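You operate a simulated robot arm through the tools that you are given. There is no shell and no other tool. Be economical: measure what you need, move in short steps, check, and stop when the job is done.

Carry out the task below with a simulated two-armed robot. There is one attempt and no reset: what you move stays moved.

JOB
Put the wooden holder on the top of the tea counter away on the side table.

Only the result counts: the job must be done as asked and must still hold three seconds after the hand-in. Knocking over, shifting, dropping, spilling or breaking anything else fails it.

ROBOT AND FRAMES
Two 7-joint arms with two-finger parallel grippers on one trunk, on a base that drives. Base frame: it is fixed to the floor where the robot stands at the start and does not move with it; the origin is under the middle of the robot, x ahead of it, y to its left, z up. Lengths are in mm, angles in degrees, forces in N, time in s.
The left shoulder is at the start at [70, 163, 1070], the right one opposite. With the tool pointing down near the work surface each hand reaches from about 380 to 880 mm from the robot's upright axis, wherever it stands, measured 20 degrees to its own side. Places, roughly: side table [-3000, -2400, 800]. Payload 3.43 kg a hand.
The TCP of each hand is the grasp point between the finger pads, 34 mm short of the fingertips. In the tool frame z runs along the fingers and y along their closing line. Largest opening 128 mm; finger width 24, thickness 12; the body of the gripper, 48 by 130 mm, starts 96 mm behind the TCP.
Orientation is that of the tool frame in the base frame, as [roll, pitch, yaw] about the fixed x, y, z axes, in that order (R = Rz(yaw) Ry(pitch) Rx(roll)). With the fingers straight down and closing along the base's y, the tool's x points along the base's -x, its y along +y and its z along -z.

CONTROLS
- The arms move only by the tool drive_tool. It takes "left_plan", "right_plan" or both (then of equal length, played together; a hand with none holds still); each is a list of rows, each an object (a shift or turn left out is 0, a gripper value left out holds the last) with "angular": the turn, a rotation vector about the base's x, y, z in degrees, a list of three; "offset": the shift along the base's x, y, z in mm, a list of three; "claw": the closure in counts, from 0 (fully open) to 255 (shut). In form: [{"angular": [ax, ay, az], "offset": [tx, ty, tz], "claw": claw}, ...]. A call has 1 to 20 rows; each row shifts and turns the commanded pose from where the row before left it. Each row takes 0.2 s and may step no farther than 50 mm and 8.6 degrees from the row before; otherwise, or with a gripper value out of range, the whole call is refused. A pose out of reach is approached as far as the arm can. The call stops where the force on the tool passes 40 N (or 10 N more than at its start, if that is more) or the arm is blocked; 0.2 s more then pass. The fingers move at their own pace (about 153 mm/s each) and stop on an object; they squeeze with about 27 N. The grip force told is the motor's: it shows also when the fingers shut on nothing. Time passes only in rows, and 0.2 s behind the last, so rows that do not move let the fingers close. It gives the time, the measured TCP pose, the force on the tool (base axes), the opening and the grip force at its end, in the units of the frame above (readings bear some noise).
- Cameras (640 x 400 px; columns grow to the right, rows downward): "scene" is now at [139.4, -7.5, 1303.4]; the picture's right is [-0.09, -1.00, 0.00], its down [-0.54, 0.05, -0.84] and it looks along [0.84, -0.07, -0.55] (base axes); focal length 256 px, centre (320, 200). "left" rides on the left gripper at [-36, 0, -98] in its tool frame; the picture's right is [0.00, -1.00, 0.00], its down [0.97, 0.00, -0.24] and it looks along [0.24, 0.00, 0.97] (tool axes); focal length 218 px, centre (320, 200). "right" rides on the right gripper at [-36, 0, -98] in its tool frame; the picture's right is [0.00, -1.00, 0.00], its down [0.97, 0.00, -0.24] and it looks along [0.24, 0.00, 0.97] (tool axes); focal length 218 px, centre (320, 200). There is no depth. A picture from a camera that has moved, and an enlarged one, comes with that camera's place and axes in the base frame and with its lens.
- get_image(camera): a new picture of that camera. No time passes.
- move_column(by): slides the trunk up (or, below 0, down) by that many mm; the arms and the scene camera ride with it, the base frame stays. It gives what a move gives, with no picture.
- base_move(legs): drives the robot by 1 to 6 legs, each [ahead, left, turn to the left] in mm, mm and degrees, along the robot's own axes; the way and the turn of a leg run together, so that a leg with both is an arc; at most 1500 mm and 180 degrees a leg. The arms and the cameras ride along, it lands a little off, and it stops where it bumps. It gives what a move gives.
- turn_head(pan, tilt): turns the head with the scene camera to pan (to the left, within 86 degrees either way) and tilt (down, from -29 to 69), counted from straight ahead of the robot. It gives what a move gives.
- close_up(camera, box): a new picture of the part [left, top, right, bottom] of that camera's present view, enlarged. No time passes.
- close_job(): hands the job in; it is judged then, once.

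Work in short steps. Places have to be worked out from the pictures, the camera data and where the tool is seen: move nearer, look again, correct. Check each grasp and each placing, and mend what went wrong. You have 120 turns and 92 pictures in all, those below and enlarged ones among them. Open the grippers and draw the arms clear of the work before you hand the job in, unless the task says otherwise; then end with one line.

The tools are called after "Request:" by a JSON object that holds its "name" and its "arguments". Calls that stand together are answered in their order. drive_tool: Moves the arms, as the interface text tells. Its arguments: {"type":"object","properties":{"left_plan":{"type":"array","items":{"type":"object","properties":{"angular":{"type":"array","items":{"type":"number"}},"offset":{"type":"array","items":{"type":"number"}},"claw":{"type":"number"}}}},"right_plan":{"type":"array","items":{"type":"object","properties":{"angular":{"type":"array","items":{"type":"number"}},"offset":{"type":"array","items":{"type":"number"}},"claw":{"type":"number"}}}}},"required":[]} The other tools are called the same way: move_column (by) slides the trunk up or down; base_move (legs) drives the base; turn_head (pan, tilt) turns the head that bears the scene camera; get_image (camera) takes a picture; close_up (camera, box) takes an enlarged picture of a part of a camera's view; close_job () hands the job in.

At the start:

```text
time_s: 0.0
left_eef_pos: [613.2, 262.1, 1098.1]
left_ee_rot: [180.0, 0.1, 180.0]
left_contact_force: [0.5, 0.3, 0.6]
left_finger_gap: 128.0
left_grasp_force: 0.1
right_eef_pos: [543.8, -257.4, 1106.1]
right_ee_rot: [180.0, -0.1, 179.9]
right_contact_force: [-0.1, 0.0, 0.5]
right_finger_gap: 127.9
right_grasp_force: 0.2
trunk travel left (down, up): [-550.0, 390.0]
robot x, y, heading: [1.6, -0.8, 0.1]
head pan, tilt: [-5.0, 33.0]
```

scene: 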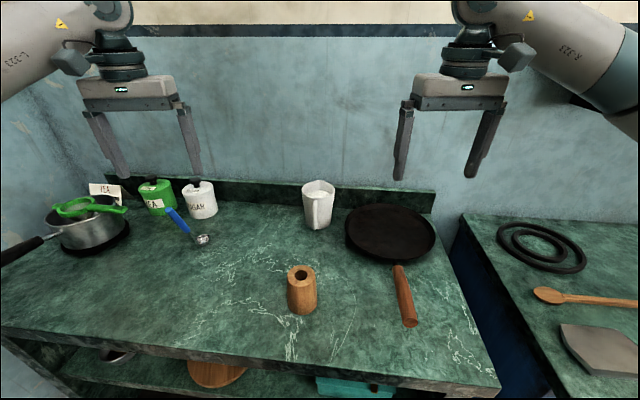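
right: 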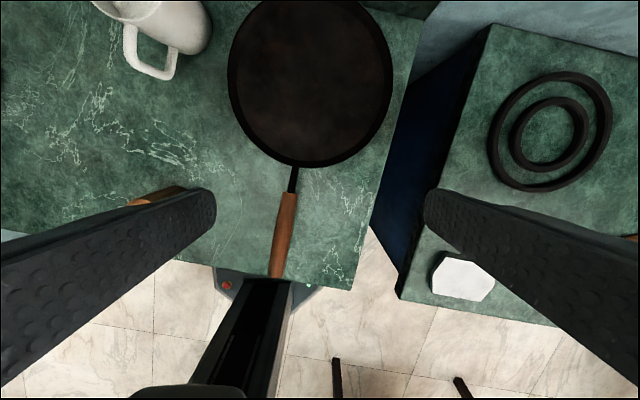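
left: 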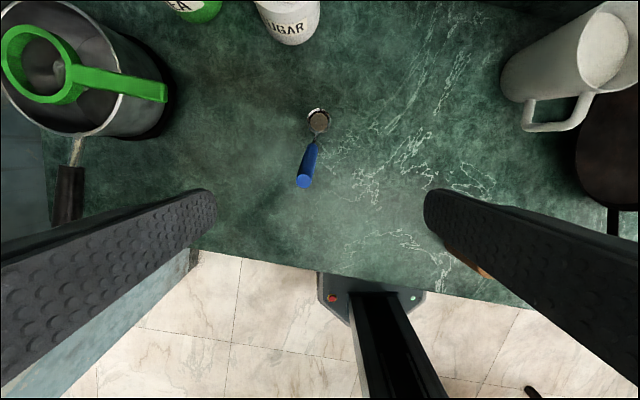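

I see the wooden holder near [485, 8], about 60 mm wide and 90 mm high. I'll look closer at it.

Request:
{"name": "close_up", "arguments": {"camera": "scene", "box": [240, 240, 368, 320]}}

```text
5.00 times, centred on (304, 280) of scene
camera zoom: at [139.4, -7.5, 1303.4], right [-0.09, -1.0, 0.0], down [-0.54, 0.05, -0.84], along [0.84, -0.07, -0.55], focal length 1278 px, centre (400, -200)
```

zoom: 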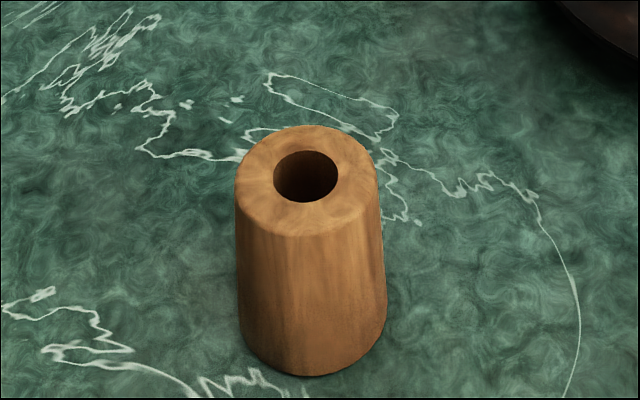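

The holder's axis is at about [484, 3], with its top near z = 902. I'll bring the right hand above it, with the fingers clear, and look again.

Request:
{"name": "drive_tool", "arguments": {"right_plan": [{"offset": [-10, 43, -10], "claw": 0}, {"offset": [-10, 43, -10]}, {"offset": [-10, 43, -10]}, {"offset": [-10, 43, -10]}, {"offset": [-10, 44, -10]}, {"offset": [-10, 44, -10]}, {"offset": [0, 0, -20]}, {"offset": [0, 0, 0]}]}}

Request:
{"name": "get_image", "arguments": {"camera": "right"}}

Request:
{"name": "get_image", "arguments": {"camera": "scene"}}

```text
time_s: 1.8
left_eef_pos: [613.4, 263.1, 1098.2]
left_ee_rot: [-180.0, 0.0, -179.9]
left_contact_force: [-0.6, 0.8, -0.8]
left_finger_gap: 128.1
left_grasp_force: 0.2
right_eef_pos: [483.0, 4.3, 1025.1]
right_ee_rot: [-180.0, 0.0, -179.9]
right_contact_force: [-0.5, -0.1, 0.6]
right_finger_gap: 128.1
right_grasp_force: 0.0
trunk travel left (down, up): [-550.0, 390.0]
robot x, y, heading: [0.3, 4.3, -0.0]
head pan, tilt: [-5.0, 33.0]
```

```text
87 pictures are left
camera right: at [518.6, 4.0, 1123.9], right [0.0, -1.0, 0.0], down [-0.97, 0.0, 0.24], along [-0.24, 0.0, -0.97], focal length 218 px, centre (320, 200)
```

right: 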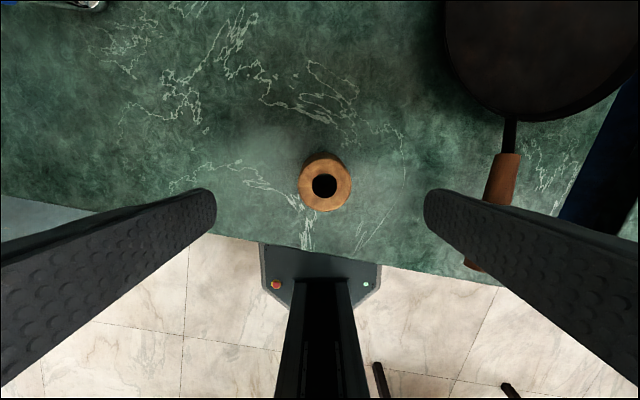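

```text
86 pictures are left
camera scene: at [139.1, -6.7, 1303.5], right [-0.09, -1.0, 0.0], down [-0.54, 0.05, -0.84], along [0.84, -0.07, -0.54], focal length 256 px, centre (320, 200)
```

scene: 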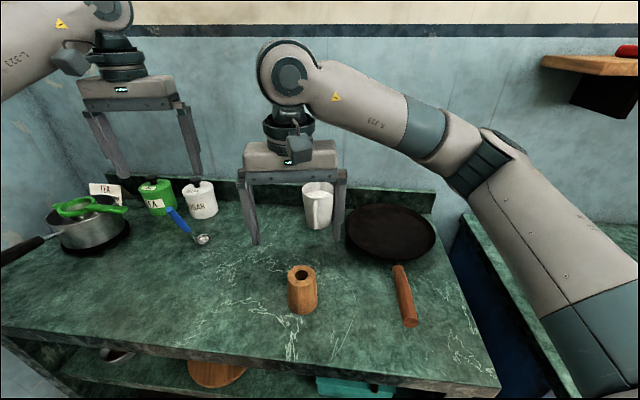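

The wrist view puts the holder's axis at [481, -1]. I'll correct by a few millimetres and go down to z = 862.

Request:
{"name": "drive_tool", "arguments": {"right_plan": [{"offset": [-2, -5, -25]}, {"offset": [0, 0, -30]}, {"offset": [0, 0, -30]}, {"offset": [0, 0, -30]}, {"offset": [0, 0, -30]}, {"offset": [0, 0, -18]}, {"offset": [0, 0, 0]}]}}

Request:
{"name": "get_image", "arguments": {"camera": "right"}}

Request:
{"name": "get_image", "arguments": {"camera": "scene"}}

```text
time_s: 3.4
left_eef_pos: [612.5, 261.7, 1099.0]
left_ee_rot: [-179.9, 0.1, -180.0]
left_contact_force: [-0.3, -0.2, -0.2]
left_finger_gap: 128.1
left_grasp_force: 0.1
right_eef_pos: [482.6, -1.7, 862.0]
right_ee_rot: [180.0, 0.0, 180.0]
right_contact_force: [-0.1, -0.1, 0.0]
right_finger_gap: 128.1
right_grasp_force: 0.0
trunk travel left (down, up): [-550.0, 390.0]
robot x, y, heading: [0.7, -0.4, -0.0]
head pan, tilt: [-5.0, 33.0]
```

```text
85 pictures are left
camera right: at [517.9, -2.2, 960.8], right [0.0, -1.0, 0.0], down [-0.97, 0.0, 0.24], along [-0.24, 0.0, -0.97], focal length 218 px, centre (320, 200)
```

right: 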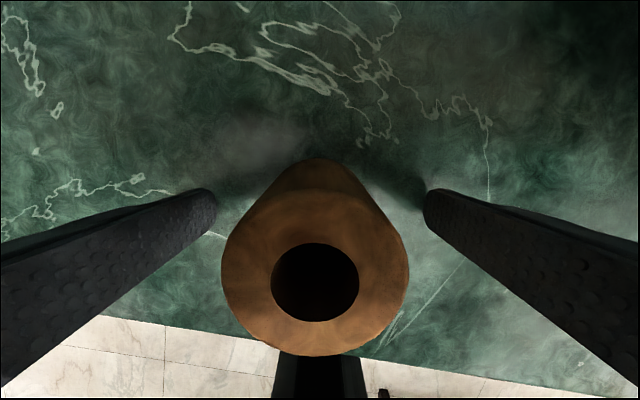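

```text
84 pictures are left
camera scene: at [139.3, -7.4, 1303.5], right [-0.09, -1.0, 0.0], down [-0.54, 0.05, -0.84], along [0.84, -0.07, -0.55], focal length 256 px, centre (320, 200)
```

scene: 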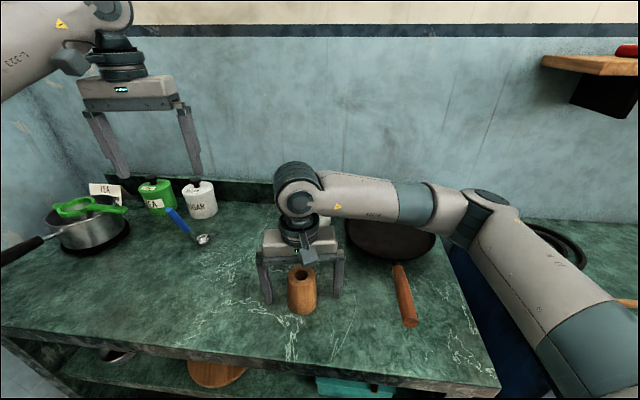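

The holder is between the fingers, with its axis a few mm nearer than the TCP. I'll shift by -4 mm in x and close.

Request:
{"name": "drive_tool", "arguments": {"right_plan": [{"offset": [-4, 1, 0]}, {"claw": 120}, {"claw": 255}, {}, {}, {}]}}

```text
time_s: 4.8
left_eef_pos: [612.8, 262.1, 1099.1]
left_ee_rot: [180.0, 0.0, 180.0]
left_contact_force: [0.1, -0.8, -0.6]
left_finger_gap: 128.0
left_grasp_force: 0.0
right_eef_pos: [478.3, -0.7, 863.0]
right_ee_rot: [-180.0, -0.1, 180.0]
right_contact_force: [0.0, -0.4, -0.2]
right_finger_gap: 63.1
right_grasp_force: 27.2
trunk travel left (down, up): [-550.0, 390.0]
robot x, y, heading: [-3.2, -1.7, -0.1]
head pan, tilt: [-5.0, 33.0]
```

The fingers hold it at a 63 mm gap. I'll lift it straight up.

Request:
{"name": "drive_tool", "arguments": {"right_plan": [{"offset": [0, 0, 15]}, {"offset": [0, 0, 25]}, {"offset": [0, 0, 35]}, {"offset": [0, 0, 40]}, {"offset": [0, 0, 40]}, {"offset": [0, 0, 40]}, {"offset": [0, 0, 20]}, {}]}}

Request:
{"name": "get_image", "arguments": {"camera": "scene"}}

Request:
{"name": "get_image", "arguments": {"camera": "right"}}

```text
time_s: 6.6
left_eef_pos: [612.1, 262.7, 1099.5]
left_ee_rot: [179.9, 0.0, 180.0]
left_contact_force: [0.3, -0.3, -0.4]
left_finger_gap: 127.9
left_grasp_force: 0.2
right_eef_pos: [478.4, -0.6, 1078.9]
right_ee_rot: [180.0, -0.1, 179.9]
right_contact_force: [0.4, -0.5, -2.1]
right_finger_gap: 63.1
right_grasp_force: 26.8
trunk travel left (down, up): [-550.0, 390.0]
robot x, y, heading: [0.2, 1.3, 0.0]
head pan, tilt: [-5.0, 33.0]
```

```text
83 pictures are left
camera scene: at [139.9, -7.5, 1303.4], right [-0.09, -1.0, 0.0], down [-0.54, 0.05, -0.84], along [0.83, -0.07, -0.55], focal length 256 px, centre (320, 200)
```

scene: 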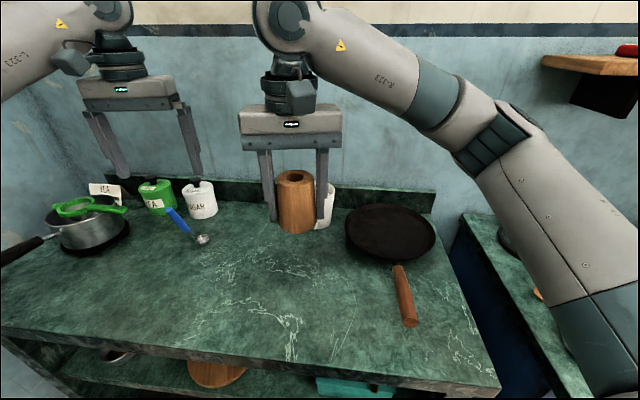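

```text
82 pictures are left
camera right: at [514.4, -0.5, 1176.7], right [0.0, -1.0, 0.0], down [-0.97, 0.0, 0.24], along [-0.24, 0.0, -0.97], focal length 218 px, centre (320, 200)
```

right: 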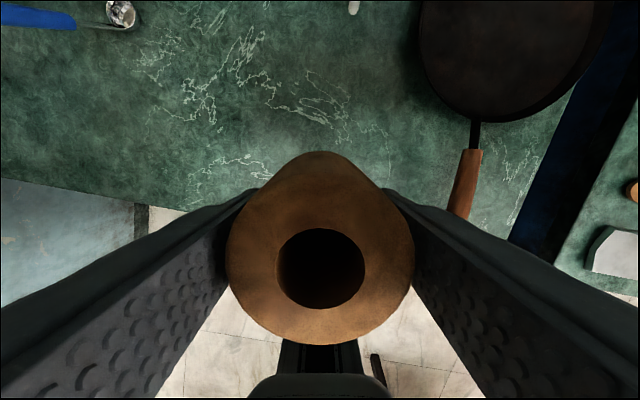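

It's firmly held. Before I drive I'll look around, right and left.

Request:
{"name": "turn_head", "arguments": {"pan": -86, "tilt": 25}}

Request:
{"name": "get_image", "arguments": {"camera": "scene"}}

Request:
{"name": "turn_head", "arguments": {"pan": 86, "tilt": 25}}

Request:
{"name": "get_image", "arguments": {"camera": "scene"}}

```text
time_s: 8.1
left_eef_pos: [612.5, 262.7, 1100.1]
left_ee_rot: [180.0, 0.0, 180.0]
left_contact_force: [-0.7, 0.1, -0.3]
left_finger_gap: 128.0
left_grasp_force: 0.0
right_eef_pos: [478.9, -0.2, 1078.2]
right_ee_rot: [179.9, 0.0, -180.0]
right_contact_force: [0.5, 0.0, -1.5]
right_finger_gap: 62.9
right_grasp_force: 26.8
trunk travel left (down, up): [-550.0, 390.0]
robot x, y, heading: [0.1, 0.4, 0.2]
head pan, tilt: [-85.9, 25.0]
```

```text
81 pictures are left
camera scene: at [57.4, -91.6, 1316.2], right [-1.0, -0.07, 0.0], down [-0.03, 0.42, -0.91], along [0.06, -0.9, -0.42], focal length 256 px, centre (320, 200)
```

scene: 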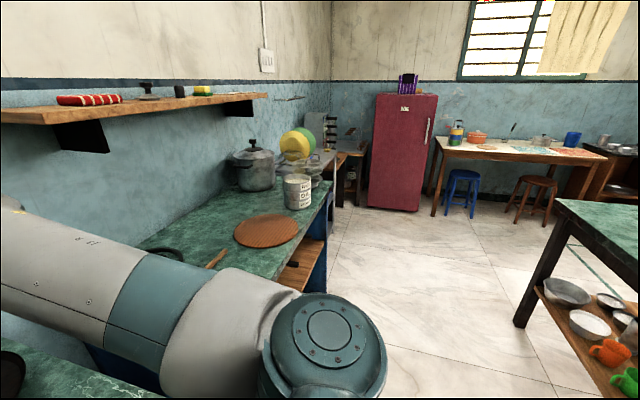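

```text
time_s: 10.7
left_eef_pos: [613.3, 261.2, 1099.5]
left_ee_rot: [-180.0, 0.0, -180.0]
left_contact_force: [-0.2, -0.5, 1.2]
left_finger_gap: 128.0
left_grasp_force: 0.0
right_eef_pos: [478.9, 0.0, 1078.0]
right_ee_rot: [-180.0, 0.0, 180.0]
right_contact_force: [-0.2, 0.0, -1.4]
right_finger_gap: 63.2
right_grasp_force: 27.1
trunk travel left (down, up): [-550.0, 390.0]
robot x, y, heading: [1.0, -0.1, -0.2]
head pan, tilt: [85.9, 25.0]
```

```text
80 pictures are left
camera scene: at [57.4, 92.2, 1316.2], right [1.0, -0.07, 0.0], down [-0.03, -0.42, -0.91], along [0.06, 0.9, -0.42], focal length 256 px, centre (320, 200)
```

scene: 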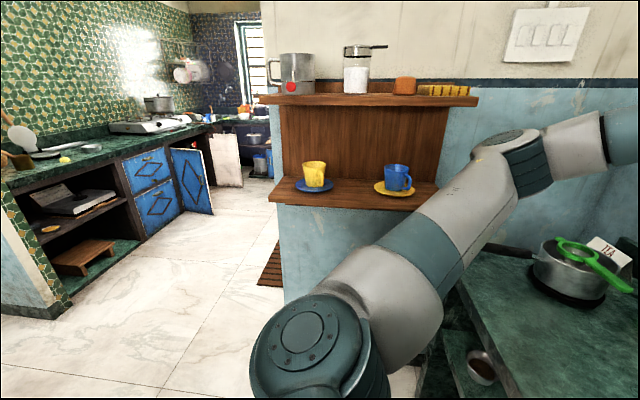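

Held fine. There's a green island behind-right, with its edge near x ≈ -950. I'll back off 250 mm straight, then look right again.

Request:
{"name": "base_move", "arguments": {"legs": [[-250, 0, 0]]}}

Request:
{"name": "turn_head", "arguments": {"pan": -86, "tilt": 40}}

Request:
{"name": "get_image", "arguments": {"camera": "scene"}}

```text
time_s: 12.6
left_eef_pos: [367.9, 260.5, 1099.1]
left_ee_rot: [-180.0, 0.0, 179.9]
left_contact_force: [-0.3, -0.5, -0.1]
left_finger_gap: 127.7
left_grasp_force: 0.0
right_eef_pos: [232.7, -1.4, 1077.7]
right_ee_rot: [-180.0, 0.0, 179.8]
right_contact_force: [-0.4, -0.7, -0.8]
right_finger_gap: 62.8
right_grasp_force: 27.7
trunk travel left (down, up): [-550.0, 390.0]
robot x, y, heading: [-247.9, -0.2, -0.1]
head pan, tilt: [85.9, 25.0]
```

```text
time_s: 15.2
left_eef_pos: [368.2, 259.9, 1098.2]
left_ee_rot: [-180.0, 0.0, 179.9]
left_contact_force: [0.8, -0.2, 0.5]
left_finger_gap: 128.1
left_grasp_force: 0.1
right_eef_pos: [231.7, -1.1, 1078.5]
right_ee_rot: [179.9, -0.1, 179.8]
right_contact_force: [-0.3, -0.1, -1.1]
right_finger_gap: 63.0
right_grasp_force: 26.7
trunk travel left (down, up): [-550.0, 390.0]
robot x, y, heading: [-244.9, 1.7, -0.3]
head pan, tilt: [-85.9, 40.0]
```

```text
79 pictures are left
camera scene: at [-189.7, -84.4, 1292.8], right [-1.0, -0.07, 0.0], down [-0.04, 0.64, -0.77], along [0.05, -0.76, -0.64], focal length 256 px, centre (320, 200)
```

scene: 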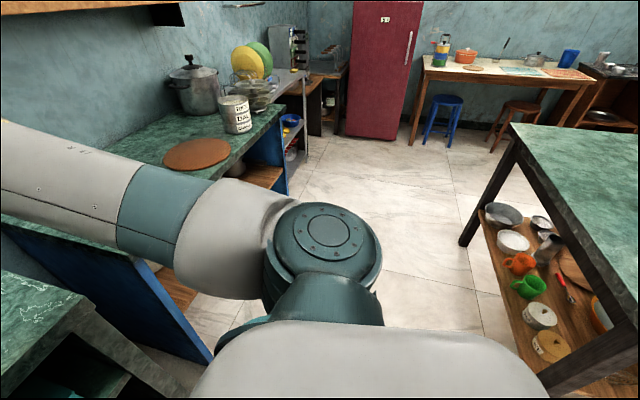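

The aisle between the counters (front edge x ≈ 120) and the island (x ≈ -950) is about 1 m wide. I'll back up a bit more to centre in it, turn right 90°, and look ahead.

Request:
{"name": "base_move", "arguments": {"legs": [[-150, 0, 0], [0, 0, -90]]}}

Request:
{"name": "turn_head", "arguments": {"pan": -40, "tilt": 30}}

Request:
{"name": "get_image", "arguments": {"camera": "scene"}}

Request:
{"name": "turn_head", "arguments": {"pan": 20, "tilt": 35}}

Request:
{"name": "get_image", "arguments": {"camera": "scene"}}

```text
time_s: 20.3
left_eef_pos: [-122.0, -605.1, 1098.2]
left_ee_rot: [180.0, 0.0, 91.3]
left_contact_force: [0.2, 0.5, 0.5]
left_finger_gap: 128.1
left_grasp_force: 0.1
right_eef_pos: [-387.8, -478.3, 1077.5]
right_ee_rot: [-180.0, -0.1, 91.2]
right_contact_force: [-0.3, -1.0, -2.8]
right_finger_gap: 63.0
right_grasp_force: 26.9
trunk travel left (down, up): [-550.0, 390.0]
robot x, y, heading: [-399.3, 0.9, -88.6]
head pan, tilt: [-85.9, 40.0]
```

```text
time_s: 21.4
left_eef_pos: [-122.1, -606.6, 1098.2]
left_ee_rot: [180.0, 0.1, 91.2]
left_contact_force: [1.0, 0.6, -0.7]
left_finger_gap: 128.2
left_grasp_force: 0.0
right_eef_pos: [-387.5, -478.6, 1078.4]
right_ee_rot: [180.0, 0.0, 91.2]
right_contact_force: [-0.2, -0.3, -1.5]
right_finger_gap: 63.1
right_grasp_force: 27.3
trunk travel left (down, up): [-550.0, 390.0]
robot x, y, heading: [-398.1, 0.7, -88.6]
head pan, tilt: [-40.0, 30.0]
```

```text
78 pictures are left
camera scene: at [-453.4, -119.8, 1308.1], right [-0.78, 0.63, 0.0], down [0.31, 0.39, -0.87], along [-0.54, -0.67, -0.5], focal length 256 px, centre (320, 200)
```

scene: 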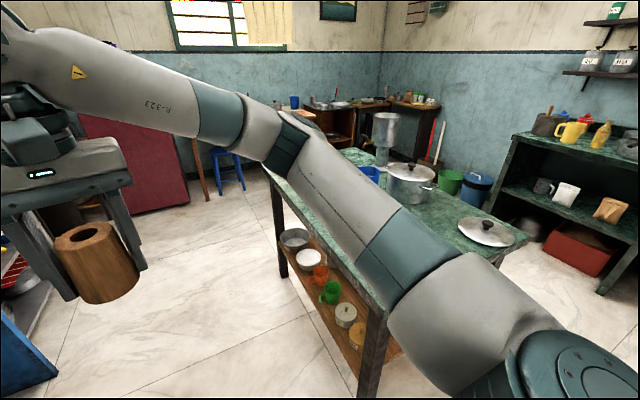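

```text
time_s: 22.7
left_eef_pos: [-122.3, -606.7, 1099.0]
left_ee_rot: [180.0, 0.1, 91.3]
left_contact_force: [-0.8, -1.1, 0.4]
left_finger_gap: 128.1
left_grasp_force: 0.1
right_eef_pos: [-387.9, -477.7, 1079.5]
right_ee_rot: [-180.0, 0.0, 91.2]
right_contact_force: [1.3, 0.5, -1.3]
right_finger_gap: 63.0
right_grasp_force: 27.4
trunk travel left (down, up): [-550.0, 390.0]
robot x, y, heading: [-401.9, 0.2, -88.7]
head pan, tilt: [20.0, 35.0]
```

```text
77 pictures are left
camera scene: at [-364.9, -131.5, 1300.4], right [-0.93, -0.36, 0.0], down [-0.21, 0.54, -0.82], along [0.3, -0.76, -0.57], focal length 256 px, centre (320, 200)
```

scene: 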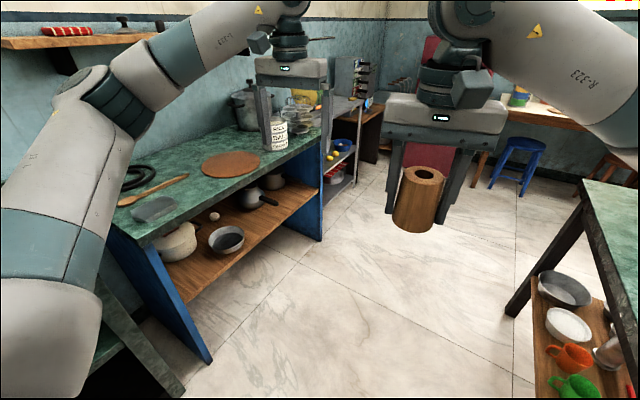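

The side table should be the brown one in the far corner, beyond the island. First I'll tuck the left hand in by 150 mm, then drive down the aisle in parts.

Request:
{"name": "drive_tool", "arguments": {"left_plan": [{"offset": [0, 40, 0]}, {"offset": [0, 40, 0]}, {"offset": [0, 40, 0]}, {"offset": [0, 30, 0]}, {}]}}

Request:
{"name": "base_move", "arguments": {"legs": [[0, 0, -1.4], [1100, -20, 0]]}}

Request:
{"name": "turn_head", "arguments": {"pan": -30, "tilt": 30}}

Request:
{"name": "get_image", "arguments": {"camera": "scene"}}

```text
time_s: 23.9
left_eef_pos: [-122.6, -455.6, 1097.9]
left_ee_rot: [-180.0, -0.1, 91.2]
left_contact_force: [0.3, -0.2, 0.0]
left_finger_gap: 128.2
left_grasp_force: 0.2
right_eef_pos: [-388.5, -477.2, 1078.2]
right_ee_rot: [-179.9, -0.1, 91.1]
right_contact_force: [1.3, 0.3, -1.1]
right_finger_gap: 63.2
right_grasp_force: 27.1
trunk travel left (down, up): [-550.0, 390.0]
robot x, y, heading: [-398.7, 0.5, -88.7]
head pan, tilt: [20.0, 35.0]
```

```text
time_s: 29.9
left_eef_pos: [-168.7, -1573.9, 1097.9]
left_ee_rot: [180.0, 0.0, 89.2]
left_contact_force: [0.6, -0.1, 0.0]
left_finger_gap: 127.8
left_grasp_force: 0.1
right_eef_pos: [-433.6, -1586.2, 1078.1]
right_ee_rot: [-180.0, 0.0, 89.2]
right_contact_force: [-0.4, 0.2, -2.5]
right_finger_gap: 63.0
right_grasp_force: 27.0
trunk travel left (down, up): [-550.0, 390.0]
robot x, y, heading: [-425.7, -1103.2, -90.9]
head pan, tilt: [20.0, 35.0]
```

```text
time_s: 31.1
left_eef_pos: [-168.5, -1573.5, 1098.9]
left_ee_rot: [180.0, 0.1, 89.2]
left_contact_force: [-0.2, -0.3, -1.1]
left_finger_gap: 127.9
left_grasp_force: 0.0
right_eef_pos: [-433.6, -1586.9, 1077.9]
right_ee_rot: [-180.0, 0.0, 89.2]
right_contact_force: [0.4, 0.4, -0.7]
right_finger_gap: 62.9
right_grasp_force: 26.6
trunk travel left (down, up): [-550.0, 390.0]
robot x, y, heading: [-428.1, -1105.1, -90.6]
head pan, tilt: [-30.0, 30.0]
```

```text
76 pictures are left
camera scene: at [-474.2, -1234.8, 1308.2], right [-0.86, 0.51, 0.0], down [0.26, 0.43, -0.87], along [-0.44, -0.74, -0.5], focal length 256 px, centre (320, 200)
```

scene: 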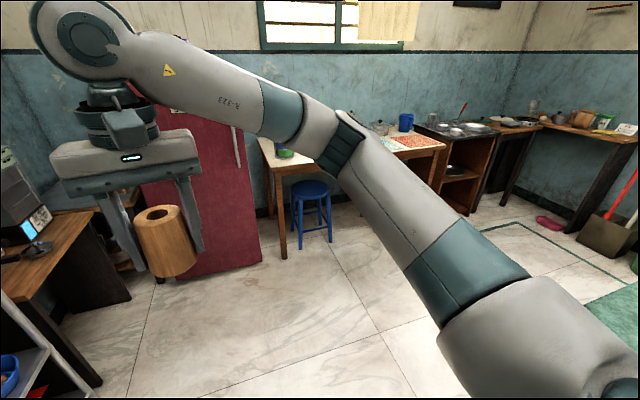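

The path is clear ahead to about y = -2500. I'll drive on 650 mm, turn right to face -x, and look.

Request:
{"name": "base_move", "arguments": {"legs": [[650, 0, 0], [0, 0, -89.4]]}}

Request:
{"name": "turn_head", "arguments": {"pan": 5, "tilt": 25}}

Request:
{"name": "get_image", "arguments": {"camera": "scene"}}

```text
time_s: 38.6
left_eef_pos: [-908.5, -2007.9, 1098.3]
left_ee_rot: [180.0, 0.0, -1.7]
left_contact_force: [-0.4, -0.3, -0.3]
left_finger_gap: 127.8
left_grasp_force: 0.1
right_eef_pos: [-916.2, -1742.6, 1078.4]
right_ee_rot: [-179.9, 0.0, -1.7]
right_contact_force: [-0.7, -1.0, -1.8]
right_finger_gap: 63.1
right_grasp_force: 26.8
trunk travel left (down, up): [-550.0, 390.0]
robot x, y, heading: [-439.9, -1760.5, 178.1]
head pan, tilt: [-30.0, 30.0]
```

```text
time_s: 39.6
left_eef_pos: [-909.0, -2008.3, 1098.7]
left_ee_rot: [-180.0, 0.0, -1.8]
left_contact_force: [-0.3, 0.2, 0.0]
left_finger_gap: 127.8
left_grasp_force: 0.1
right_eef_pos: [-918.5, -1741.5, 1078.0]
right_ee_rot: [179.9, 0.0, -1.8]
right_contact_force: [0.5, 0.0, -1.4]
right_finger_gap: 62.9
right_grasp_force: 26.4
trunk travel left (down, up): [-550.0, 390.0]
robot x, y, heading: [-441.1, -1755.7, 178.1]
head pan, tilt: [5.0, 25.0]
```

```text
75 pictures are left
camera scene: at [-580.4, -1760.0, 1316.1], right [-0.06, 1.0, 0.0], down [0.42, 0.02, -0.91], along [-0.9, -0.05, -0.42], focal length 256 px, centre (320, 200)
```

scene: 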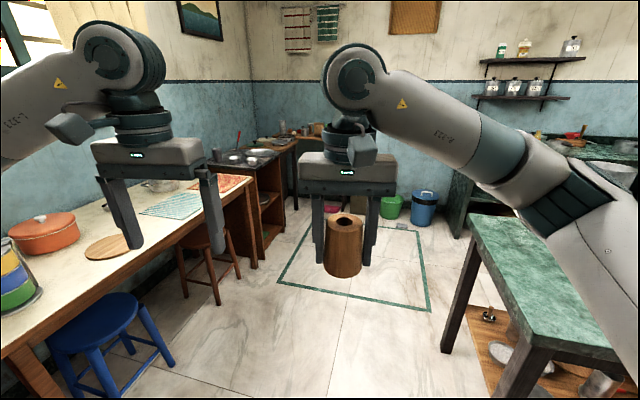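

The named location lands on the table near the corner, left of ahead. I'll drive ahead 900 mm and look closer.

Request:
{"name": "base_move", "arguments": {"legs": [[0, 0, 1.9], [900, 50, 0]]}}

Request:
{"name": "turn_head", "arguments": {"pan": 25, "tilt": 25}}

Request:
{"name": "get_image", "arguments": {"camera": "scene"}}

```text
time_s: 44.7
left_eef_pos: [-1806.4, -2068.2, 1096.9]
left_ee_rot: [-179.9, 0.0, -0.2]
left_contact_force: [0.0, 0.5, -0.3]
left_finger_gap: 127.9
left_grasp_force: 0.0
right_eef_pos: [-1821.7, -1802.6, 1077.8]
right_ee_rot: [180.0, 0.1, -0.3]
right_contact_force: [0.1, 0.1, -1.5]
right_finger_gap: 63.1
right_grasp_force: 26.4
trunk travel left (down, up): [-550.0, 390.0]
robot x, y, heading: [-1338.7, -1804.2, 179.9]
head pan, tilt: [5.0, 25.0]
```

```text
time_s: 45.6
left_eef_pos: [-1806.5, -2067.9, 1099.4]
left_ee_rot: [-180.0, 0.0, -0.2]
left_contact_force: [-0.2, -0.8, -0.8]
left_finger_gap: 127.7
left_grasp_force: 0.0
right_eef_pos: [-1821.6, -1801.4, 1077.7]
right_ee_rot: [-180.0, -0.1, -0.3]
right_contact_force: [-0.3, -0.2, -1.7]
right_finger_gap: 62.9
right_grasp_force: 26.9
trunk travel left (down, up): [-550.0, 390.0]
robot x, y, heading: [-1339.8, -1802.1, 180.0]
head pan, tilt: [25.0, 25.0]
```

```text
74 pictures are left
camera scene: at [-1476.6, -1842.4, 1316.1], right [-0.42, 0.91, 0.0], down [0.38, 0.18, -0.91], along [-0.82, -0.38, -0.42], focal length 256 px, centre (320, 200)
```

scene: 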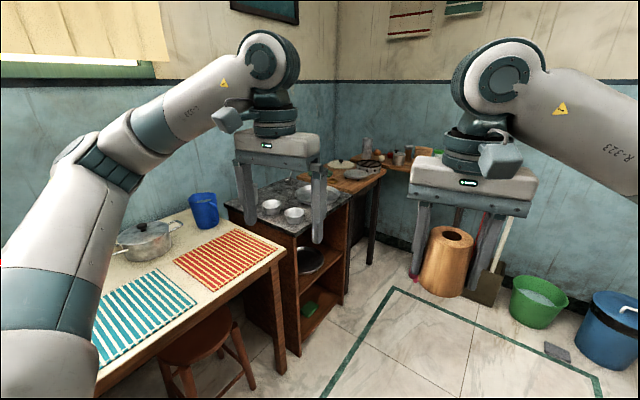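

The target point projects to about (340, 168). I'll zoom there.

Request:
{"name": "close_up", "arguments": {"camera": "scene", "box": [230, 120, 454, 260]}}

```text
2.86 times, centred on (342, 190) of scene
camera zoom: at [-1476.6, -1842.4, 1316.1], right [-0.42, 0.91, 0.0], down [0.38, 0.18, -0.91], along [-0.82, -0.38, -0.42], focal length 730 px, centre (257, 229)
```

zoom: 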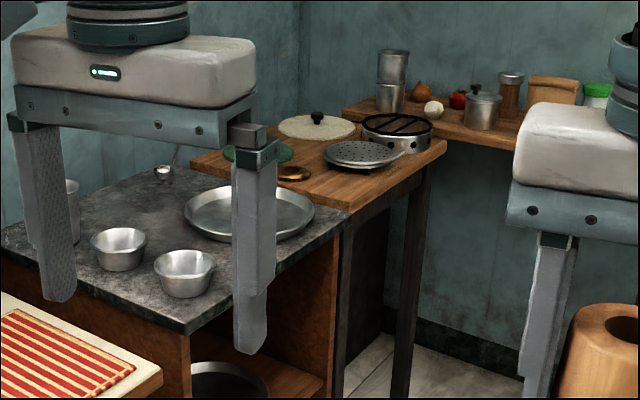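

The middle wooden table (with lids and griddle) is the side table: its front edge is near y ≈ -2150 and x runs about -2630 to -3050. I'll drive closer, partly turning left, and look again.

Request:
{"name": "base_move", "arguments": {"legs": [[1000, -60, 0], [0, 0, 60]]}}

Request:
{"name": "turn_head", "arguments": {"pan": 0, "tilt": 30}}

Request:
{"name": "get_image", "arguments": {"camera": "scene"}}

```text
time_s: 53.4
left_eef_pos: [-2362.2, -2263.8, 1099.6]
left_ee_rot: [179.9, 0.1, 58.1]
left_contact_force: [-0.6, -0.1, -0.4]
left_finger_gap: 128.2
left_grasp_force: 0.1
right_eef_pos: [-2595.8, -2137.5, 1077.5]
right_ee_rot: [-180.0, 0.0, 58.1]
right_contact_force: [0.4, -0.7, -1.0]
right_finger_gap: 63.1
right_grasp_force: 27.0
trunk travel left (down, up): [-550.0, 390.0]
robot x, y, heading: [-2343.0, -1729.4, -121.7]
head pan, tilt: [25.0, 25.0]
```

```text
time_s: 54.3
left_eef_pos: [-2360.9, -2263.4, 1099.3]
left_ee_rot: [-180.0, -0.1, 58.2]
left_contact_force: [-1.0, 0.2, -0.1]
left_finger_gap: 127.8
left_grasp_force: 0.1
right_eef_pos: [-2597.5, -2138.7, 1078.0]
right_ee_rot: [-179.9, 0.0, 58.1]
right_contact_force: [-0.3, 0.4, -2.5]
right_finger_gap: 63.3
right_grasp_force: 26.9
trunk travel left (down, up): [-550.0, 390.0]
robot x, y, heading: [-2341.5, -1730.9, -121.7]
head pan, tilt: [0.0, 30.0]
```

```text
72 pictures are left
camera scene: at [-2418.5, -1850.7, 1308.2], right [-0.85, 0.53, 0.0], down [0.26, 0.43, -0.87], along [-0.46, -0.74, -0.5], focal length 256 px, centre (320, 200)
```

scene: 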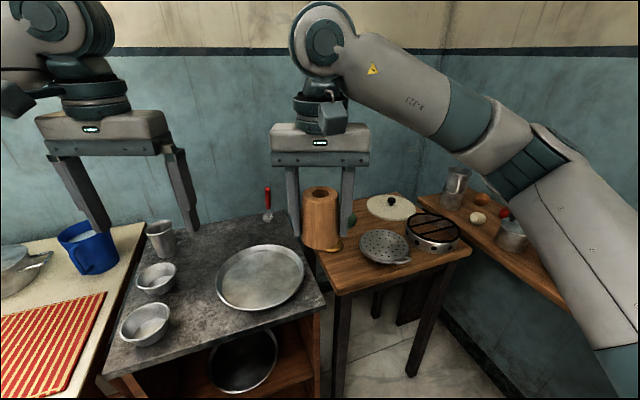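

The free strip is at the front-left of the table, around [-2755, -2240]. I'll hover the holder there at the present height and look.

Request:
{"name": "drive_tool", "arguments": {"right_plan": [{"offset": [-40, -25, 0]}, {"offset": [-40, -25, 0]}, {"offset": [-40, -25, 0]}, {"offset": [-38, -25, 0]}, {}]}}

Request:
{"name": "get_image", "arguments": {"camera": "scene"}}

Request:
{"name": "get_image", "arguments": {"camera": "right"}}

```text
time_s: 55.5
left_eef_pos: [-2361.7, -2264.8, 1098.8]
left_ee_rot: [179.9, 0.0, 58.2]
left_contact_force: [0.3, 0.9, -1.1]
left_finger_gap: 128.1
left_grasp_force: 0.1
right_eef_pos: [-2754.8, -2237.7, 1078.8]
right_ee_rot: [-180.0, 0.0, 58.2]
right_contact_force: [0.4, -0.3, -1.0]
right_finger_gap: 63.0
right_grasp_force: 27.7
trunk travel left (down, up): [-550.0, 390.0]
robot x, y, heading: [-2343.3, -1730.2, -122.0]
head pan, tilt: [0.0, 30.0]
```

```text
71 pictures are left
camera scene: at [-2418.1, -1850.3, 1308.2], right [-0.85, 0.53, 0.0], down [0.26, 0.42, -0.87], along [-0.46, -0.74, -0.5], focal length 256 px, centre (320, 200)
```

scene: 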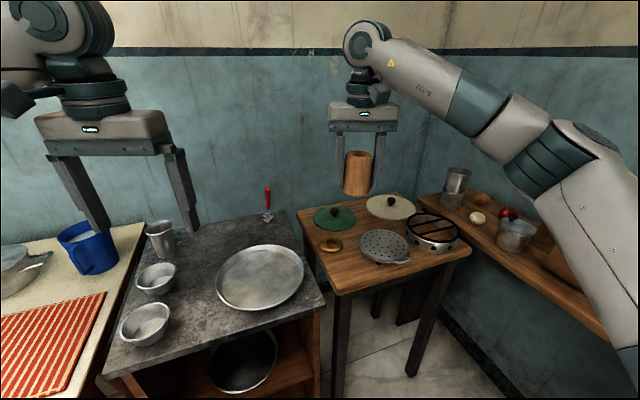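

```text
70 pictures are left
camera right: at [-2775.1, -2269.7, 1177.8], right [-0.85, 0.53, 0.0], down [0.51, 0.82, 0.24], along [0.13, 0.2, -0.97], focal length 218 px, centre (320, 200)
```

right: 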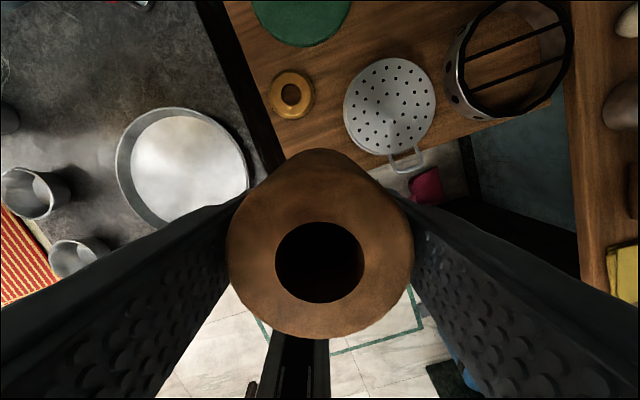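

The free spot is between the corner, gold lid and strainer, centred about [-2763, -2251]. I'll shift over it and descend partway to check.

Request:
{"name": "drive_tool", "arguments": {"right_plan": [{"offset": [-8, -13, -30]}, {"offset": [0, 0, -40]}, {"offset": [0, 0, -40]}, {"offset": [0, 0, -40]}, {"offset": [0, 0, -20]}, {}]}}

Request:
{"name": "close_up", "arguments": {"camera": "scene", "box": [260, 150, 484, 290]}}

Request:
{"name": "get_image", "arguments": {"camera": "right"}}

```text
time_s: 56.9
left_eef_pos: [-2363.0, -2263.0, 1098.5]
left_ee_rot: [180.0, -0.1, 58.2]
left_contact_force: [-0.9, 0.2, -0.2]
left_finger_gap: 128.1
left_grasp_force: 0.1
right_eef_pos: [-2763.9, -2252.1, 906.5]
right_ee_rot: [180.0, -0.1, 58.1]
right_contact_force: [0.5, 0.4, -2.1]
right_finger_gap: 62.9
right_grasp_force: 27.3
trunk travel left (down, up): [-550.0, 390.0]
robot x, y, heading: [-2340.3, -1730.8, -121.8]
head pan, tilt: [0.0, 30.0]
```

```text
2.86 times, centred on (372, 220) of scene
camera zoom: at [-2418.5, -1850.8, 1308.2], right [-0.85, 0.53, 0.0], down [0.26, 0.43, -0.87], along [-0.46, -0.74, -0.5], focal length 730 px, centre (171, 143)
```

zoom: 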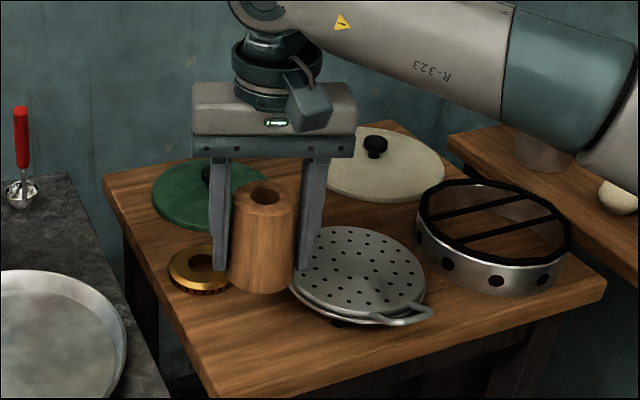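

```text
68 pictures are left
camera right: at [-2783.4, -2283.1, 1004.9], right [-0.85, 0.53, 0.0], down [0.51, 0.82, 0.24], along [0.13, 0.2, -0.97], focal length 218 px, centre (320, 200)
```

right: 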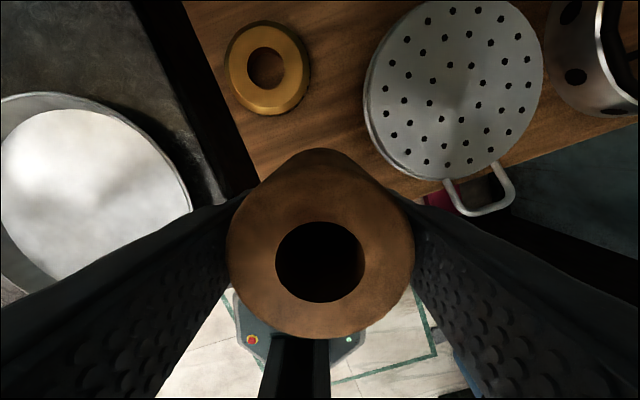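

The spot checks out. I'll shift 15 mm away from the strainer, then descend in small steps until contact.

Request:
{"name": "drive_tool", "arguments": {"right_plan": [{"offset": [15, 3, 0]}, {"offset": [0, 0, -15]}, {"offset": [0, 0, -15]}, {"offset": [0, 0, -10]}, {"offset": [0, 0, -5]}, {"offset": [0, 0, -5]}, {}]}}

Request:
{"name": "close_up", "arguments": {"camera": "scene", "box": [260, 180, 420, 300]}}

```text
time_s: 58.5
left_eef_pos: [-2362.8, -2264.5, 1098.6]
left_ee_rot: [180.0, 0.0, 58.2]
left_contact_force: [0.5, -0.2, -0.1]
left_finger_gap: 127.8
left_grasp_force: 0.0
right_eef_pos: [-2748.2, -2248.7, 857.0]
right_ee_rot: [179.9, -0.1, 58.1]
right_contact_force: [1.5, -0.7, -2.8]
right_finger_gap: 63.1
right_grasp_force: 26.6
trunk travel left (down, up): [-550.0, 390.0]
robot x, y, heading: [-2345.5, -1731.0, -121.8]
head pan, tilt: [0.0, 30.0]
```

```text
3.33 times, centred on (340, 240) of scene
camera zoom: at [-2418.6, -1850.7, 1308.2], right [-0.85, 0.53, 0.0], down [0.26, 0.43, -0.87], along [-0.46, -0.74, -0.5], focal length 852 px, centre (253, 67)
```

zoom: 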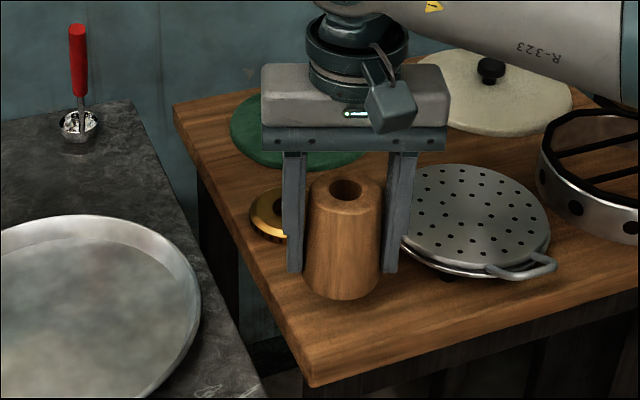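

Nearly down, with good margins all round. I'll keep lowering in 2–3 mm steps until the force shows contact.

Request:
{"name": "drive_tool", "arguments": {"right_plan": [{"offset": [0, 0, -3]}, {"offset": [0, 0, -3]}, {"offset": [0, 0, -3]}, {"offset": [0, 0, -2]}, {}]}}

```text
time_s: 59.7
left_eef_pos: [-2363.5, -2264.2, 1098.2]
left_ee_rot: [180.0, 0.1, 58.3]
left_contact_force: [0.9, -0.3, 0.2]
left_finger_gap: 127.9
left_grasp_force: 0.1
right_eef_pos: [-2749.2, -2247.3, 846.7]
right_ee_rot: [179.9, 0.0, 58.1]
right_contact_force: [-0.8, 0.2, -2.1]
right_finger_gap: 62.7
right_grasp_force: 26.8
trunk travel left (down, up): [-550.0, 390.0]
robot x, y, heading: [-2344.6, -1732.3, -121.6]
head pan, tilt: [0.0, 30.0]
```

No contact yet, so I'll go on in 1–2 mm steps.

Request:
{"name": "drive_tool", "arguments": {"right_plan": [{"offset": [0, 0, -2]}, {"offset": [0, 0, -2]}, {"offset": [0, 0, -1]}, {}]}}

Request:
{"name": "close_up", "arguments": {"camera": "scene", "box": [300, 210, 396, 282]}}

```text
time_s: 60.7
left_eef_pos: [-2362.8, -2265.5, 1098.2]
left_ee_rot: [180.0, 0.0, 58.2]
left_contact_force: [0.3, -0.4, -0.4]
left_finger_gap: 127.8
left_grasp_force: 0.0
right_eef_pos: [-2749.5, -2248.1, 842.2]
right_ee_rot: [-180.0, 0.1, 58.2]
right_contact_force: [-0.3, 0.6, -2.2]
right_finger_gap: 62.9
right_grasp_force: 26.8
trunk travel left (down, up): [-550.0, 390.0]
robot x, y, heading: [-2342.4, -1727.4, -122.3]
head pan, tilt: [0.0, 30.0]
```

```text
5.56 times, centred on (348, 246) of scene
camera zoom: at [-2418.6, -1850.7, 1308.2], right [-0.85, 0.53, 0.0], down [0.26, 0.43, -0.87], along [-0.46, -0.74, -0.5], focal length 1419 px, centre (164, -56)
```

zoom: 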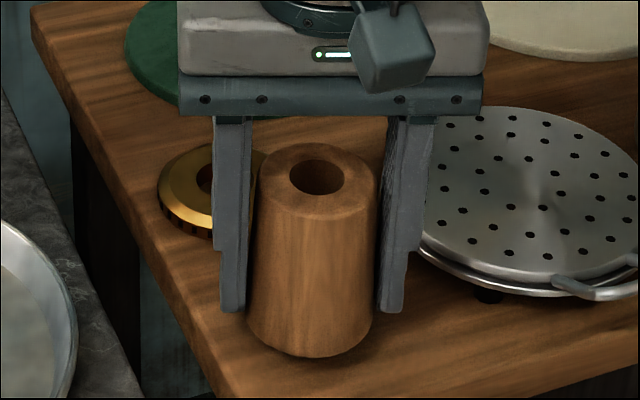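

Still a few mm above the table. I'll shift 7 mm further in from the front edge, then keep lowering.

Request:
{"name": "drive_tool", "arguments": {"right_plan": [{"offset": [-1, -7, 0]}, {"offset": [0, 0, -2]}, {"offset": [0, 0, -2]}, {"offset": [0, 0, -1]}, {"offset": [0, 0, -1]}, {}]}}

```text
time_s: 62.1
left_eef_pos: [-2362.9, -2263.6, 1098.4]
left_ee_rot: [-180.0, 0.0, 58.2]
left_contact_force: [0.3, 0.3, -0.2]
left_finger_gap: 127.6
left_grasp_force: 0.0
right_eef_pos: [-2748.7, -2254.9, 835.3]
right_ee_rot: [179.9, 0.0, 58.1]
right_contact_force: [-0.1, -0.1, -1.1]
right_finger_gap: 63.0
right_grasp_force: 27.3
trunk travel left (down, up): [-550.0, 390.0]
robot x, y, heading: [-2342.6, -1731.8, -121.8]
head pan, tilt: [0.0, 30.0]
```

Request:
{"name": "drive_tool", "arguments": {"right_plan": [{"offset": [0, 0, -1.5]}, {"offset": [0, 0, -1.5]}, {"offset": [0, 0, -1.5]}, {}]}}

Request:
{"name": "close_up", "arguments": {"camera": "scene", "box": [300, 210, 396, 282]}}

```text
time_s: 63.1
left_eef_pos: [-2362.0, -2265.3, 1098.7]
left_ee_rot: [-180.0, -0.1, 58.2]
left_contact_force: [0.9, 1.3, 0.2]
left_finger_gap: 128.1
left_grasp_force: 0.1
right_eef_pos: [-2749.0, -2255.1, 830.7]
right_ee_rot: [-179.9, -0.1, 58.2]
right_contact_force: [-0.5, -0.2, -1.5]
right_finger_gap: 63.0
right_grasp_force: 26.9
trunk travel left (down, up): [-550.0, 390.0]
robot x, y, heading: [-2344.8, -1731.0, -121.7]
head pan, tilt: [0.0, 30.0]
```

```text
5.56 times, centred on (348, 246) of scene
camera zoom: at [-2418.6, -1850.7, 1308.2], right [-0.85, 0.53, 0.0], down [0.26, 0.43, -0.87], along [-0.46, -0.74, -0.5], focal length 1419 px, centre (164, -56)
```

zoom: 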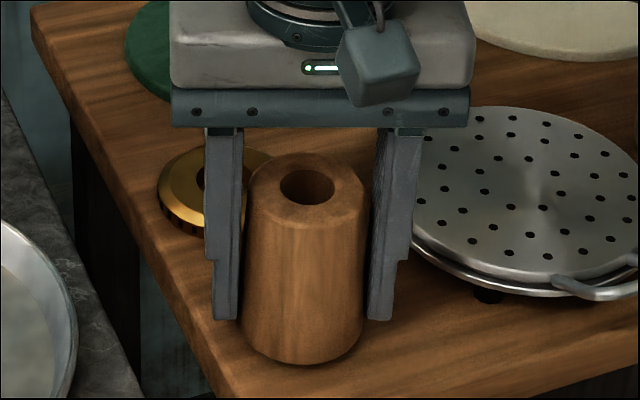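

Request:
{"name": "drive_tool", "arguments": {"right_plan": [{"offset": [0, 0, -1.5]}, {"offset": [0, 0, -1.5]}, {"offset": [0, 0, -1]}, {}]}}

```text
time_s: 64.1
left_eef_pos: [-2362.7, -2264.3, 1099.2]
left_ee_rot: [-179.9, 0.1, 58.2]
left_contact_force: [0.4, -0.6, 0.9]
left_finger_gap: 128.1
left_grasp_force: 0.0
right_eef_pos: [-2748.6, -2255.0, 827.7]
right_ee_rot: [180.0, 0.0, 58.1]
right_contact_force: [0.2, 0.1, -1.4]
right_finger_gap: 63.1
right_grasp_force: 26.7
trunk travel left (down, up): [-550.0, 390.0]
robot x, y, heading: [-2346.8, -1730.4, -121.7]
head pan, tilt: [0.0, 30.0]
```

No contact yet, so I'll keep lowering.

Request:
{"name": "drive_tool", "arguments": {"right_plan": [{"offset": [0, 0, -1.5]}, {"offset": [0, 0, -1.5]}, {"offset": [0, 0, -1.5]}, {}]}}

Request:
{"name": "close_up", "arguments": {"camera": "scene", "box": [316, 240, 380, 288]}}

```text
time_s: 65.1
left_eef_pos: [-2362.4, -2264.8, 1097.2]
left_ee_rot: [180.0, 0.0, 58.3]
left_contact_force: [-0.4, 0.3, -0.2]
left_finger_gap: 128.2
left_grasp_force: 0.1
right_eef_pos: [-2749.0, -2254.2, 823.0]
right_ee_rot: [-179.9, 0.0, 58.1]
right_contact_force: [-1.0, -0.3, -0.3]
right_finger_gap: 62.8
right_grasp_force: 26.9
trunk travel left (down, up): [-550.0, 390.0]
robot x, y, heading: [-2347.4, -1733.3, -121.6]
head pan, tilt: [0.0, 30.0]
```

```text
8.33 times, centred on (348, 264) of scene
camera zoom: at [-2418.6, -1850.7, 1308.2], right [-0.85, 0.53, 0.0], down [0.26, 0.43, -0.87], along [-0.46, -0.74, -0.5], focal length 2129 px, centre (87, -333)
```

zoom: 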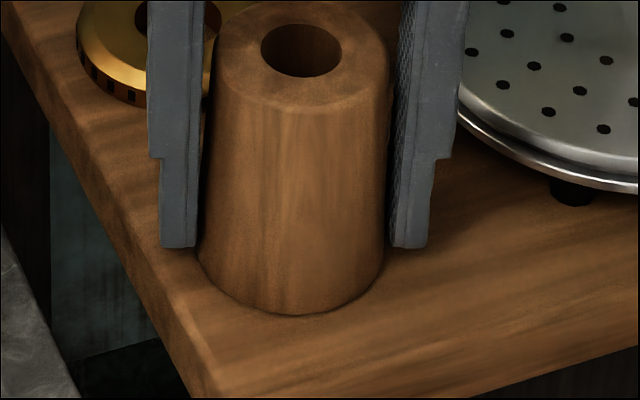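

Almost touching; the left margin is only about 10 mm. I'll raise slightly, shift 5 mm toward the table's middle, and lower to contact.

Request:
{"name": "drive_tool", "arguments": {"right_plan": [{"offset": [0, 0, 3]}, {"offset": [-5, 1, 0]}, {"offset": [0, 0, -2]}, {"offset": [0, 0, -1.5]}, {"offset": [0, 0, -1]}, {}]}}

```text
time_s: 66.5
left_eef_pos: [-2360.5, -2264.1, 1098.2]
left_ee_rot: [180.0, 0.0, 58.2]
left_contact_force: [0.2, 0.1, -0.7]
left_finger_gap: 128.3
left_grasp_force: 0.1
right_eef_pos: [-2753.9, -2253.1, 822.7]
right_ee_rot: [179.9, 0.2, 58.0]
right_contact_force: [-2.8, -2.3, 9.9]
right_finger_gap: 63.2
right_grasp_force: 27.1
trunk travel left (down, up): [-550.0, 390.0]
robot x, y, heading: [-2346.1, -1731.0, -121.9]
head pan, tilt: [0.0, 30.0]
```

Contact: the vertical force went up to +10 N. I'll back off by 1 mm and open slightly to free the holder.

Request:
{"name": "drive_tool", "arguments": {"right_plan": [{"offset": [0, 0, 1]}, {"claw": 110}, {"claw": 100}, {}, {}]}}

Request:
{"name": "close_up", "arguments": {"camera": "scene", "box": [300, 210, 396, 282]}}

Request:
{"name": "get_image", "arguments": {"camera": "right"}}

```text
time_s: 67.7
left_eef_pos: [-2361.7, -2263.6, 1099.0]
left_ee_rot: [180.0, 0.0, 58.2]
left_contact_force: [-0.2, 0.0, 0.0]
left_finger_gap: 128.1
left_grasp_force: 0.0
right_eef_pos: [-2754.7, -2254.5, 822.5]
right_ee_rot: [-179.9, 0.0, 58.2]
right_contact_force: [0.8, -0.9, -0.2]
right_finger_gap: 77.8
right_grasp_force: 0.1
trunk travel left (down, up): [-550.0, 390.0]
robot x, y, heading: [-2346.5, -1732.1, -121.9]
head pan, tilt: [0.0, 30.0]
```

```text
5.56 times, centred on (348, 246) of scene
camera zoom: at [-2418.5, -1850.5, 1308.2], right [-0.85, 0.53, 0.0], down [0.26, 0.42, -0.87], along [-0.46, -0.74, -0.5], focal length 1419 px, centre (164, -56)
```

zoom: 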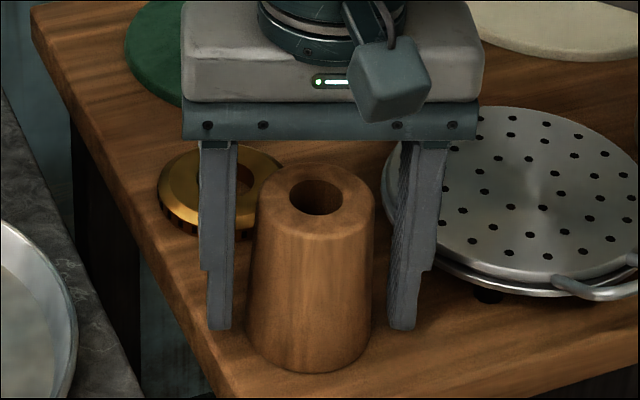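

```text
62 pictures are left
camera right: at [-2774.1, -2285.3, 921.1], right [-0.85, 0.53, 0.0], down [0.51, 0.82, 0.24], along [0.13, 0.2, -0.97], focal length 218 px, centre (320, 200)
```

right: 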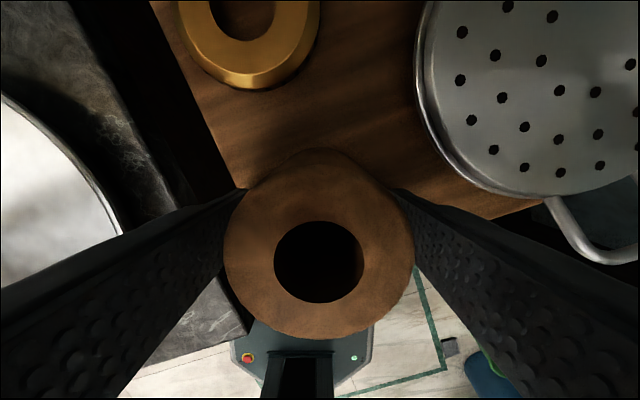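

The holder stands free and nothing is touched. I'll raise the hand straight up and check.

Request:
{"name": "drive_tool", "arguments": {"right_plan": [{"offset": [0, 0, 15]}, {"offset": [0, 0, 25]}, {"offset": [0, 0, 40]}, {"offset": [0, 0, 40]}, {"offset": [0, 0, 40]}, {"offset": [0, 0, 40]}, {"offset": [0, 0, 40]}, {"claw": 0}, {"offset": [25, 40, 0]}, {"offset": [25, 40, 0]}, {"offset": [25, 40, 0]}, {}]}}

Request:
{"name": "get_image", "arguments": {"camera": "scene"}}

Request:
{"name": "close_up", "arguments": {"camera": "scene", "box": [300, 210, 396, 300]}}

```text
time_s: 70.3
left_eef_pos: [-2363.7, -2264.7, 1098.7]
left_ee_rot: [-180.0, -0.1, 58.1]
left_contact_force: [-0.2, -0.5, 0.2]
left_finger_gap: 128.0
left_grasp_force: 0.2
right_eef_pos: [-2679.5, -2133.1, 1062.2]
right_ee_rot: [-179.9, 0.1, 58.2]
right_contact_force: [0.2, 0.8, -1.2]
right_finger_gap: 127.9
right_grasp_force: 0.0
trunk travel left (down, up): [-550.0, 390.0]
robot x, y, heading: [-2345.4, -1730.0, -121.9]
head pan, tilt: [0.0, 30.0]
```

```text
61 pictures are left
camera scene: at [-2418.7, -1851.0, 1308.1], right [-0.85, 0.53, 0.0], down [0.26, 0.43, -0.87], along [-0.46, -0.74, -0.5], focal length 256 px, centre (320, 200)
```

scene: 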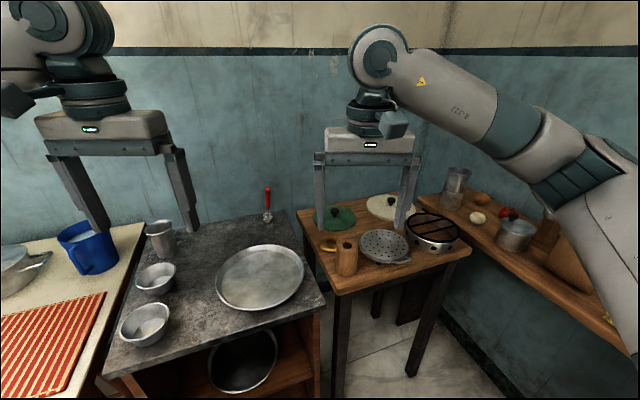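

```text
4.44 times, centred on (348, 255) of scene
camera zoom: at [-2418.7, -1851.0, 1308.1], right [-0.85, 0.53, 0.0], down [0.26, 0.43, -0.87], along [-0.46, -0.74, -0.5], focal length 1136 px, centre (196, -44)
```

zoom: 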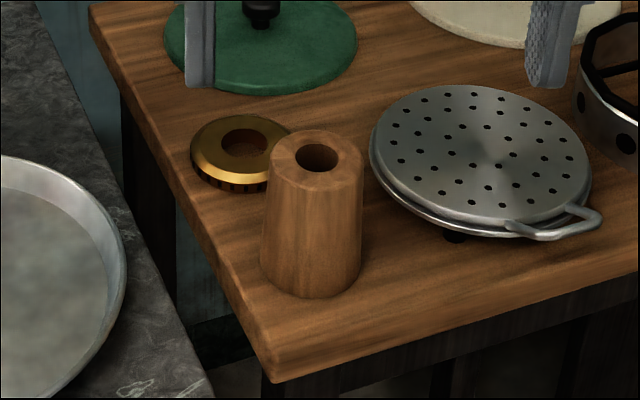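

The holder stands upright on the side table. Nothing else has moved, and both hands are open and clear, so I'm handing in.

Request:
{"name": "close_job", "arguments": {}}

```text
The job is handed in.
```

The wooden holder from the tea counter is now standing upright on the side table, nothing else was disturbed, and the job is handed in.
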